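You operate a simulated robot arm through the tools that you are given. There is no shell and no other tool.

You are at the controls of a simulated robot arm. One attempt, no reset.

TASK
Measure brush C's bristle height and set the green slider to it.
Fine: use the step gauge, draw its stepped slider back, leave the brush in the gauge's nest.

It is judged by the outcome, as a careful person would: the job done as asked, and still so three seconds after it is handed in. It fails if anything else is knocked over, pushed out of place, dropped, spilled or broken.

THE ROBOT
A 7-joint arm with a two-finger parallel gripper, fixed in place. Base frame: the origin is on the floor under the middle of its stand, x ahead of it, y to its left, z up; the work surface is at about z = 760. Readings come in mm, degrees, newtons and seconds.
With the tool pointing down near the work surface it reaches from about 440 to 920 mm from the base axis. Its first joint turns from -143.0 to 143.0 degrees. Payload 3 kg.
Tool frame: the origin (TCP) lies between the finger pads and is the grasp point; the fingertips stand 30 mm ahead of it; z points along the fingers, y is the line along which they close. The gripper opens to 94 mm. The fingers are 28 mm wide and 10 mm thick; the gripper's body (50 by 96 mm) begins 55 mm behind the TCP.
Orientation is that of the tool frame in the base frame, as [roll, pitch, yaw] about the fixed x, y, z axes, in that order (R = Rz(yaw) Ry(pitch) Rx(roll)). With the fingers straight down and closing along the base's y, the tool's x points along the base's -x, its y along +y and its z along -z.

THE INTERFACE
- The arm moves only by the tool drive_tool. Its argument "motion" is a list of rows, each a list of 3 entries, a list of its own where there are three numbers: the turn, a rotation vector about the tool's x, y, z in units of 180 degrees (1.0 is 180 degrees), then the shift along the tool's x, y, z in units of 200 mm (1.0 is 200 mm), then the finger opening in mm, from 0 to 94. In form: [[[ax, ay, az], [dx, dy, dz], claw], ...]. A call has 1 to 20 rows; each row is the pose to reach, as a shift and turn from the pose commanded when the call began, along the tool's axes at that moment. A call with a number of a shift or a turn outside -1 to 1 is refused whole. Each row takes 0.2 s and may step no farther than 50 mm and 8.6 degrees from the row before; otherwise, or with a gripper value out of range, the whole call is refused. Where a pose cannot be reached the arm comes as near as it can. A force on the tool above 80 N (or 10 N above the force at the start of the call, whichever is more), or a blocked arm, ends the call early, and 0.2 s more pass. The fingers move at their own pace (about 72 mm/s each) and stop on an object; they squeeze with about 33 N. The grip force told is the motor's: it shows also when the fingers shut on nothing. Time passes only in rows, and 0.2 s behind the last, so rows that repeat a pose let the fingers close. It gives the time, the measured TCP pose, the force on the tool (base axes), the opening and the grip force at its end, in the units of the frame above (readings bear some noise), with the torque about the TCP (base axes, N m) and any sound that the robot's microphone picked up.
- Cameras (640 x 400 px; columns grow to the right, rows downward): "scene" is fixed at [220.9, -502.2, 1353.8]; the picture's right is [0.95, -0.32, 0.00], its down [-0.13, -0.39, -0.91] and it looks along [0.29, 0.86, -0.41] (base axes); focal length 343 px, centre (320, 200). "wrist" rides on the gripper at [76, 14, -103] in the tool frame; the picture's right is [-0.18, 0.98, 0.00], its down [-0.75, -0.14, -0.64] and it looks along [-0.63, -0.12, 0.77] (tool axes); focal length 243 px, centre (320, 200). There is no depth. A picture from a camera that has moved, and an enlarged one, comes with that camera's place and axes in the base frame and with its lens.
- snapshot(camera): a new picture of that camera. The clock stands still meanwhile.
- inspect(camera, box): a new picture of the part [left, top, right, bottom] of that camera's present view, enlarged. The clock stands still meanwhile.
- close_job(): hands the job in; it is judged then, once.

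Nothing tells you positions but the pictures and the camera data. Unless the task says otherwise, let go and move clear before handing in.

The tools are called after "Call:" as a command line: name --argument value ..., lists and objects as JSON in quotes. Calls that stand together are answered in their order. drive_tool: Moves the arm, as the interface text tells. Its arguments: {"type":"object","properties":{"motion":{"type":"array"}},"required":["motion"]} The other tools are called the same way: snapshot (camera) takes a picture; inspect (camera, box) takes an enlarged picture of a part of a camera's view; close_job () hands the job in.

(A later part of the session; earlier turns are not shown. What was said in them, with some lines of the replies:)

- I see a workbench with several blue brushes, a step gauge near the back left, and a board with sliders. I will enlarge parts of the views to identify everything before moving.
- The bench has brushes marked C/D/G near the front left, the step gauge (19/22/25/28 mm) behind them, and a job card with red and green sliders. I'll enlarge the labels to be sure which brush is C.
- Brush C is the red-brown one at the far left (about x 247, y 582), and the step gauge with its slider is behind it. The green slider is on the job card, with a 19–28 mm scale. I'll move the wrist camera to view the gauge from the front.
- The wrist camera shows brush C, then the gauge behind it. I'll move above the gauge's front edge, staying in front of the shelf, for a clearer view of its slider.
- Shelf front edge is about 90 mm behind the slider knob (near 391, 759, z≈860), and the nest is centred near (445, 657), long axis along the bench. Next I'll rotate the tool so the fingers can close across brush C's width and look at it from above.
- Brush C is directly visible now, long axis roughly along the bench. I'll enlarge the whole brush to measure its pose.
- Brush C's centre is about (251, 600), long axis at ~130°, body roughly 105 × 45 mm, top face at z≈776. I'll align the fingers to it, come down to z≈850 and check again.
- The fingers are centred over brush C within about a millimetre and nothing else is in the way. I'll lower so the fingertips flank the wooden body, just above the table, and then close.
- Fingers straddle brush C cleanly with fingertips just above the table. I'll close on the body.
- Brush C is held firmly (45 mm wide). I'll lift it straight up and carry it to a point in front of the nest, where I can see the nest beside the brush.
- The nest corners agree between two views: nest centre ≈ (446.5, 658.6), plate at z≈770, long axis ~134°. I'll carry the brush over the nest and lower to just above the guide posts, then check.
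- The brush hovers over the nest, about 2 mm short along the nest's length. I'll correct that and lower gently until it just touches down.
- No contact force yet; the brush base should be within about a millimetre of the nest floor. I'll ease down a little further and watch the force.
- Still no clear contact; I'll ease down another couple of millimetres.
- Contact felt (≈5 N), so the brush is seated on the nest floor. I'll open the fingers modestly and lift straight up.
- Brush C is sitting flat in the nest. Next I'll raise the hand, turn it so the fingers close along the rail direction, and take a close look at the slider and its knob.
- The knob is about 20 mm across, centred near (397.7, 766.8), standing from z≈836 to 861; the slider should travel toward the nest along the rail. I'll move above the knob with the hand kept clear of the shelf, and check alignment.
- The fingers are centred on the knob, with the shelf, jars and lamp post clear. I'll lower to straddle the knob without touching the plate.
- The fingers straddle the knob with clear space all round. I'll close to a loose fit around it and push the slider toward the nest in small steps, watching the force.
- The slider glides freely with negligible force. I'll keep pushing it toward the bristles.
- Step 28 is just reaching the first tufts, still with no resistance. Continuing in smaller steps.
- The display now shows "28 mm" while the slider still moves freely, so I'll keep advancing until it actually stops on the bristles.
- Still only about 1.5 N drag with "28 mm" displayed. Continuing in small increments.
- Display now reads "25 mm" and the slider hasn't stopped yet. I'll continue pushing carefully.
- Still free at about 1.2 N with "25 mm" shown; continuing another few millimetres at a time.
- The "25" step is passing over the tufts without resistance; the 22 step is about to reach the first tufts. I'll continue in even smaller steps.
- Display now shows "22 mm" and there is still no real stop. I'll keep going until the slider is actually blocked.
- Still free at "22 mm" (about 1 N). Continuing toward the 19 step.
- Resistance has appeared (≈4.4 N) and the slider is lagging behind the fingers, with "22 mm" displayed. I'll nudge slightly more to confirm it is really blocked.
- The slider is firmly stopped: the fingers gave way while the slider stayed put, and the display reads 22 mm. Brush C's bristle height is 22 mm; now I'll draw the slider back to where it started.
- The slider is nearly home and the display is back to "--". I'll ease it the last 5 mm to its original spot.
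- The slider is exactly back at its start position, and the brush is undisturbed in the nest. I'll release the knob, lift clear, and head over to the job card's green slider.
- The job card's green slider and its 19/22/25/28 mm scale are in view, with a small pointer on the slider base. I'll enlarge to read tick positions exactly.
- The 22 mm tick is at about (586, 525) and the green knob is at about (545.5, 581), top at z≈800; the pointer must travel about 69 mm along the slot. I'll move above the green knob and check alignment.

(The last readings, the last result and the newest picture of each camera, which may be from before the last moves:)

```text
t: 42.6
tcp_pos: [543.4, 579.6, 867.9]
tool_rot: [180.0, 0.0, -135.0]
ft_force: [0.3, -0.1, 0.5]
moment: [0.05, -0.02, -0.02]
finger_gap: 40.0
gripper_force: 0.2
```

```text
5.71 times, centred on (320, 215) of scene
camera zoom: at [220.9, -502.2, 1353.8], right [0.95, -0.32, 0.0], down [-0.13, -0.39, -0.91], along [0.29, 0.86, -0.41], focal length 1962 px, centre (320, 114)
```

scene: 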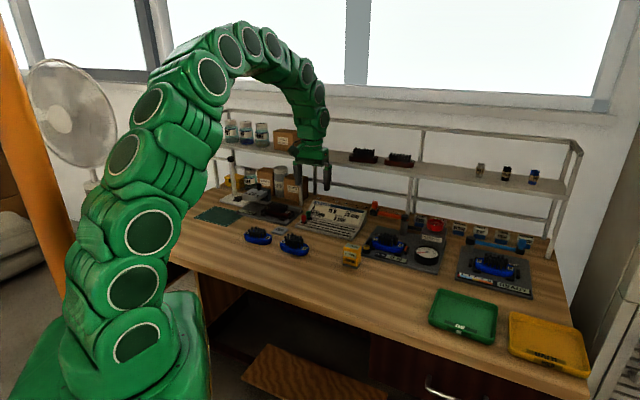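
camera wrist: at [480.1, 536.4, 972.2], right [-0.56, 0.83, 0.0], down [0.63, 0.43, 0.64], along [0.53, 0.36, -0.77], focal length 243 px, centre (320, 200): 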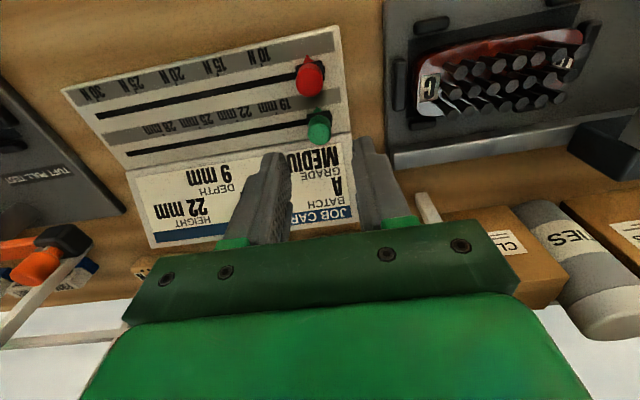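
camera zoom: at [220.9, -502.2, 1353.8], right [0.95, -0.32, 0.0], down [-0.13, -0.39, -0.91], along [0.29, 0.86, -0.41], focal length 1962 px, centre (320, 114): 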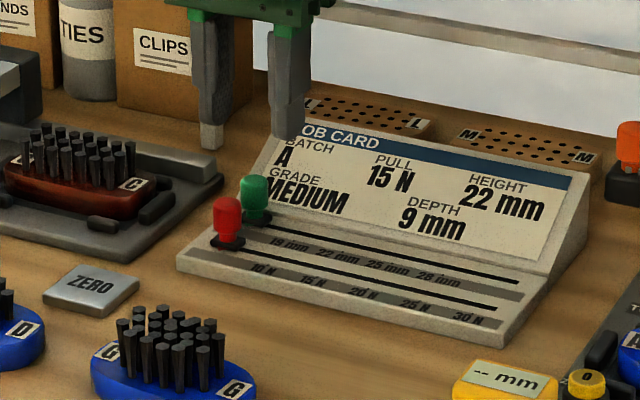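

The green knob is at (545.8, 581.0), about 2 mm beyond the finger centre. I'll correct and lower so the fingers straddle it, tips just above the card.

Call:
drive_tool --motion '[[[0, 0, 0], [-0.0115, -0.004, 0], 40], [[0, 0, 0], [-0.0115, -0.004, 0.1], 40], [[0, 0, 0], [-0.0115, -0.004, 0.2], 40], [[0, 0, 0], [-0.0115, -0.004, 0.25], 40], [[0, 0, 0], [-0.0115, -0.004, 0.285], 40], [[0, 0, 0], [-0.0115, -0.004, 0.285], 40]]'

Call:
snapshot --camera "wrist"

Call:
inspect --camera "wrist" --box '[240, 90, 400, 215]'

Call:
inspect --camera "scene" --box '[280, 180, 360, 250]'

```text
t: 44.0
tcp_pos: [547.1, 579.4, 812.6]
tool_rot: [-180.0, 0.0, -135.0]
ft_force: [0.3, 0.1, -0.2]
moment: [-0.01, 0.03, -0.04]
finger_gap: 40.0
gripper_force: 0.0
```

```text
taken
camera wrist: at [483.6, 536.0, 915.8], right [-0.56, 0.83, 0.0], down [0.63, 0.43, 0.64], along [0.53, 0.36, -0.77], focal length 243 px, centre (320, 200)
```

wrist: 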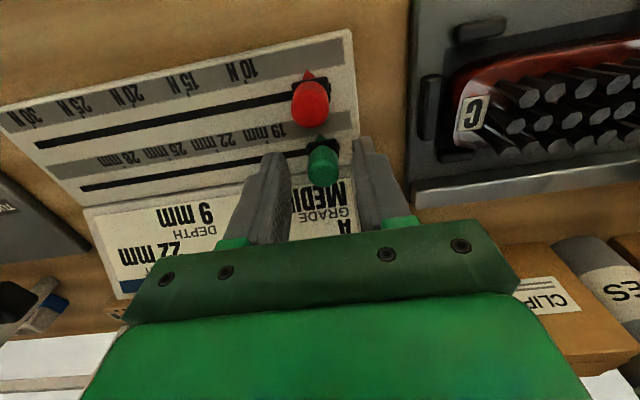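

```text
3.20 times, centred on (320, 152) of wrist
camera zoom: at [483.6, 536.0, 915.8], right [-0.56, 0.83, 0.0], down [0.63, 0.43, 0.64], along [0.53, 0.36, -0.77], focal length 776 px, centre (320, 352)
```

zoom: 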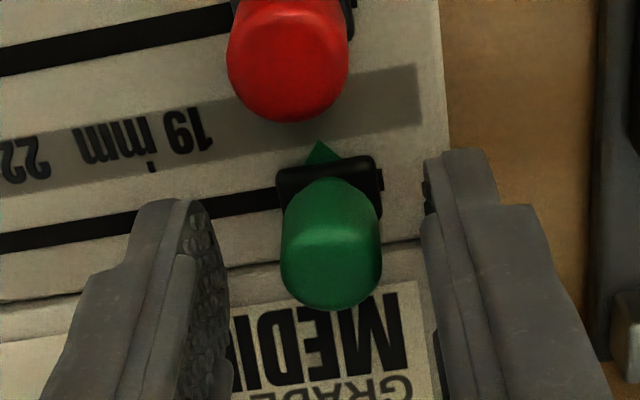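

```text
5.71 times, centred on (320, 215) of scene
camera zoom: at [220.9, -502.2, 1353.8], right [0.95, -0.32, 0.0], down [-0.13, -0.39, -0.91], along [0.29, 0.86, -0.41], focal length 1962 px, centre (320, 114)
```

zoom: 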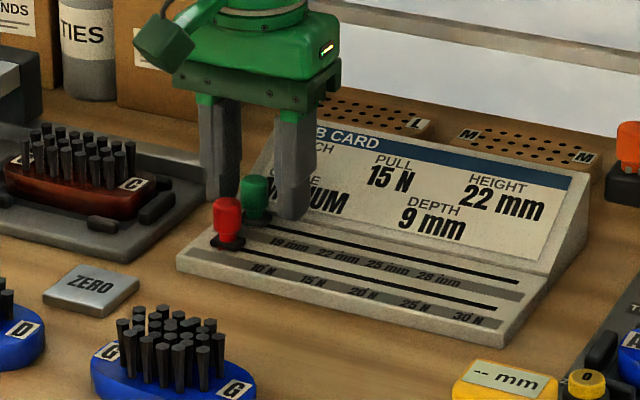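

The fingers straddle the green knob with no contact on the red one or the card. I'll close to a loose fit and push it most of the way (≈60 mm) toward the 22 mm tick, then check.

Call:
drive_tool --motion '[[[0, 0, 0], [0, 0, 0], 32], [[0, 0, 0], [0, 0, 0], 26], [[0, 0, 0], [0, -0.02, 0], 26], [[0, 0, 0], [0, -0.05, 0], 26], [[0, 0, 0], [0, -0.08, 0], 26], [[0, 0, 0], [0, -0.11, 0], 26], [[0, 0, 0], [0, -0.14, 0], 26], [[0, 0, 0], [0, -0.17, 0], 26], [[0, 0, 0], [0, -0.2, 0], 26], [[0, 0, 0], [0, -0.23, 0], 26], [[0, 0, 0], [0, -0.26, 0], 26], [[0, 0, 0], [0, -0.285, 0], 26], [[0, 0, 0], [0, -0.31, 0], 26], [[0, 0, 0], [0, -0.31, 0], 26]]'

Call:
inspect --camera "wrist" --box '[240, 90, 400, 215]'

Call:
inspect --camera "scene" --box '[290, 190, 370, 250]'

```text
t: 47.0
tcp_pos: [590.4, 535.6, 812.5]
tool_rot: [179.9, 0.0, -135.1]
ft_force: [-0.1, -0.1, 0.0]
moment: [-0.02, 0.02, -0.02]
finger_gap: 26.1
gripper_force: 0.0
```

```text
3.20 times, centred on (320, 152) of wrist
camera zoom: at [526.7, 492.6, 916.4], right [-0.57, 0.82, 0.0], down [0.63, 0.43, 0.64], along [0.53, 0.36, -0.77], focal length 776 px, centre (320, 352)
```

zoom: 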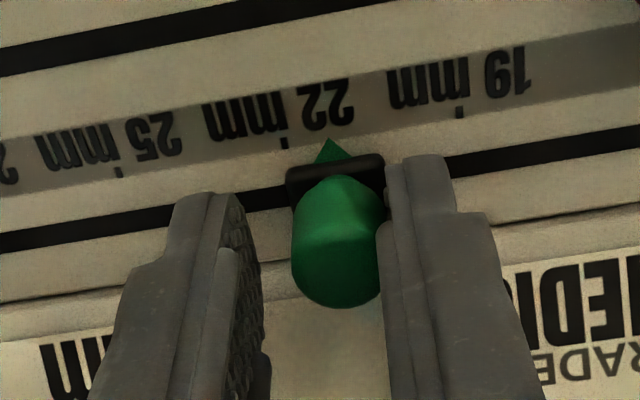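

```text
6.67 times, centred on (330, 220) of scene
camera zoom: at [220.9, -502.2, 1353.8], right [0.95, -0.32, 0.0], down [-0.13, -0.39, -0.91], along [0.29, 0.86, -0.41], focal length 2289 px, centre (253, 67)
```

zoom: 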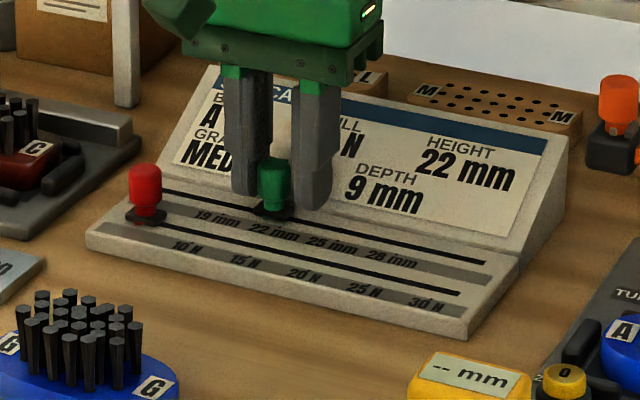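

The pointer has passed 19 mm and is about 9 mm short of the 22 mm tick. I'll push about 8 mm more and check again.

Call:
drive_tool --motion '[[[0, 0, 0], [0, -0.015, 0], 26], [[0, 0, 0], [0, -0.03, 0], 26], [[0, 0, 0], [0, -0.041, 0], 26], [[0, 0, 0], [0, -0.041, 0], 26]]'

Call:
inspect --camera "wrist" --box '[280, 110, 360, 172]'

Call:
inspect --camera "wrist" --box '[240, 90, 400, 215]'

```text
t: 48.0
tcp_pos: [596.6, 530.7, 811.8]
tool_rot: [-180.0, 0.0, -135.1]
ft_force: [-0.7, 0.9, 0.3]
moment: [0.0, -0.01, 0.02]
finger_gap: 26.0
gripper_force: 0.0
```

```text
6.45 times, centred on (320, 141) of wrist
camera zoom: at [532.5, 486.5, 916.4], right [-0.56, 0.83, 0.0], down [0.63, 0.43, 0.64], along [0.53, 0.36, -0.77], focal length 1565 px, centre (320, 581)
```

zoom: 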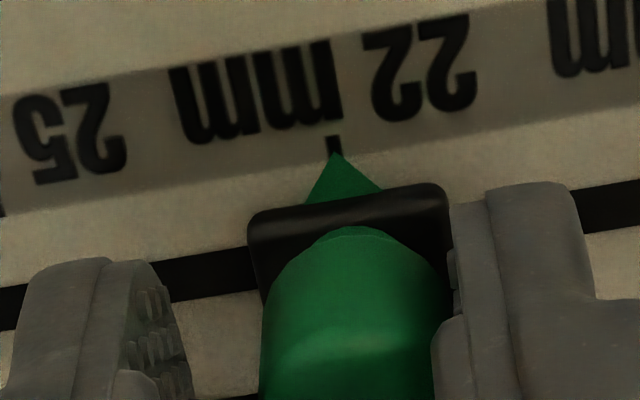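

```text
3.20 times, centred on (320, 152) of wrist
camera zoom: at [532.5, 486.5, 916.4], right [-0.56, 0.83, 0.0], down [0.63, 0.43, 0.64], along [0.53, 0.36, -0.77], focal length 776 px, centre (320, 352)
```

zoom: 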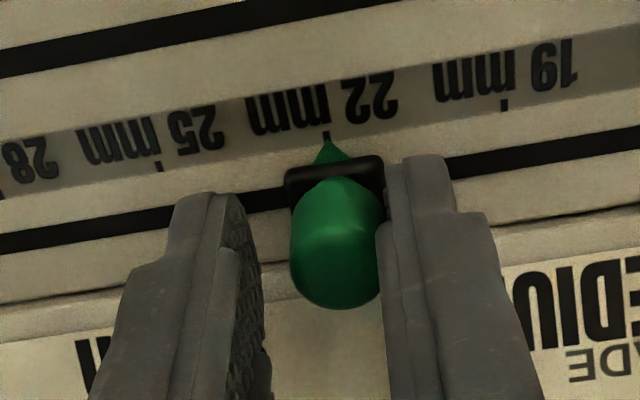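

The pointer tip is right on the 22 mm tick. I'll open the fingers, lift straight up and verify from above.

Call:
drive_tool --motion '[[[0, 0, 0], [0, 0, 0], 30], [[0, 0, 0], [0, 0, 0], 40], [[0, 0, 0], [0, 0, 0], 40], [[0, 0, 0], [0, 0, -0.1], 40], [[0, 0, 0], [0, 0, -0.25], 40], [[0, 0, 0], [0, 0, -0.4], 40], [[0, 0, 0], [0, 0, -0.55], 40], [[0, 0, 0], [0.15, 0, -0.7], 60], [[0, 0, 0], [0.3, 0, -0.8], 94], [[0, 0, 0], [0.3, 0, -0.8], 94]]'

Call:
snapshot --camera "wrist"

Call:
inspect --camera "wrist" --box '[250, 60, 390, 165]'

Call:
snapshot --camera "scene"

Call:
inspect --camera "scene" --box '[220, 170, 360, 260]'

```text
t: 50.2
tcp_pos: [553.8, 488.0, 968.7]
tool_rot: [179.9, 0.0, -135.0]
ft_force: [1.0, 0.3, 0.1]
moment: [-0.01, -0.01, 0.0]
finger_gap: 94.1
gripper_force: 0.1
```

```text
taken
camera wrist: at [490.5, 444.1, 1073.2], right [-0.56, 0.83, 0.0], down [0.63, 0.43, 0.64], along [0.53, 0.36, -0.77], focal length 243 px, centre (320, 200)
```

wrist: 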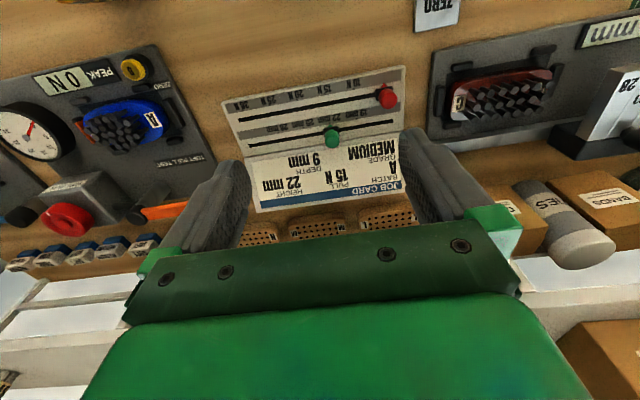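

```text
3.81 times, centred on (320, 112) of wrist
camera zoom: at [490.5, 444.1, 1073.2], right [-0.56, 0.83, 0.0], down [0.63, 0.43, 0.64], along [0.53, 0.36, -0.77], focal length 924 px, centre (320, 533)
```

zoom: 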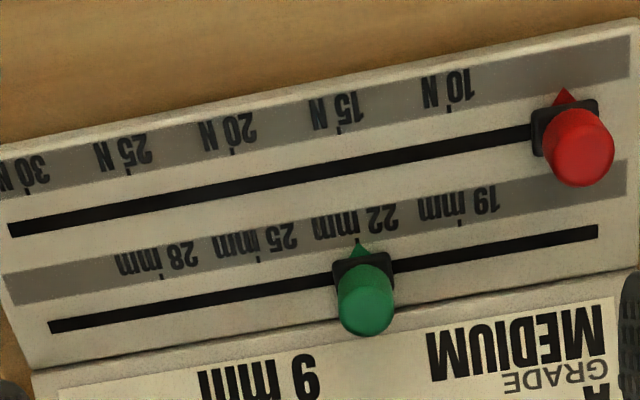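

```text
taken
```

scene: 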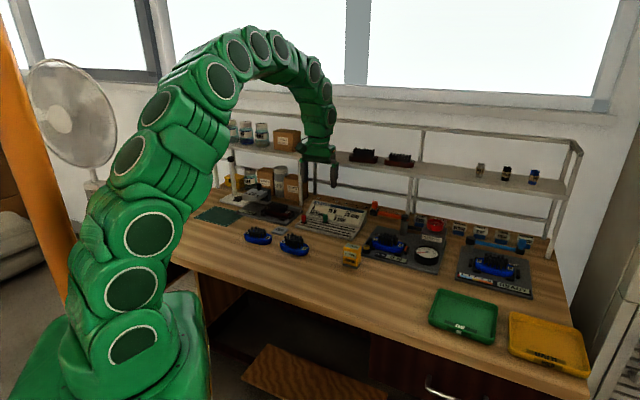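

```text
4.44 times, centred on (290, 215) of scene
camera zoom: at [220.9, -502.2, 1353.8], right [0.95, -0.32, 0.0], down [-0.13, -0.39, -0.91], along [0.29, 0.86, -0.41], focal length 1526 px, centre (453, 133)
```

zoom: 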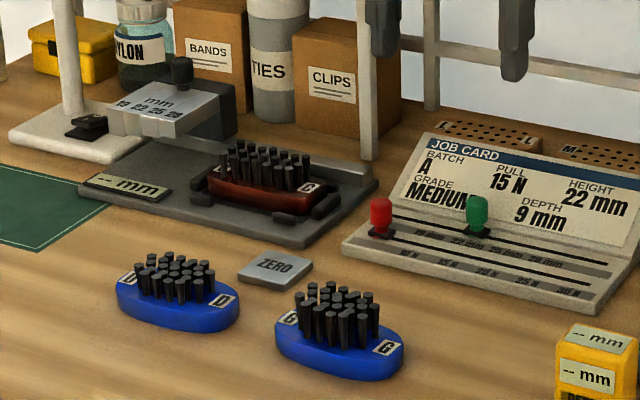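

Brush C is in the gauge's nest, the stepped slider is drawn back, and the green slider's pointer sits on the 22 mm tick. The other objects on the bench look undisturbed and the arm is clear, so I'm handing in the job.

Call:
close_job

```text
The job is handed in.
```

Brush C's bristle height is 22 mm, and the green slider's pointer is now on the 22 mm tick. I have handed the job in.

- **Measurement:** I pushed the stepped slider over the bristles until it stopped. The gauge read 22 mm at that point, with the 19 step blocked by the first tufts.
- **Gauge:** I drew the stepped slider back to where it started, and its display returned to "--". Brush C is still in the nest.
- **Rest of the bench:** In the last pictures everything else, including the red slider, looked undisturbed. The arm is clear of the bench.
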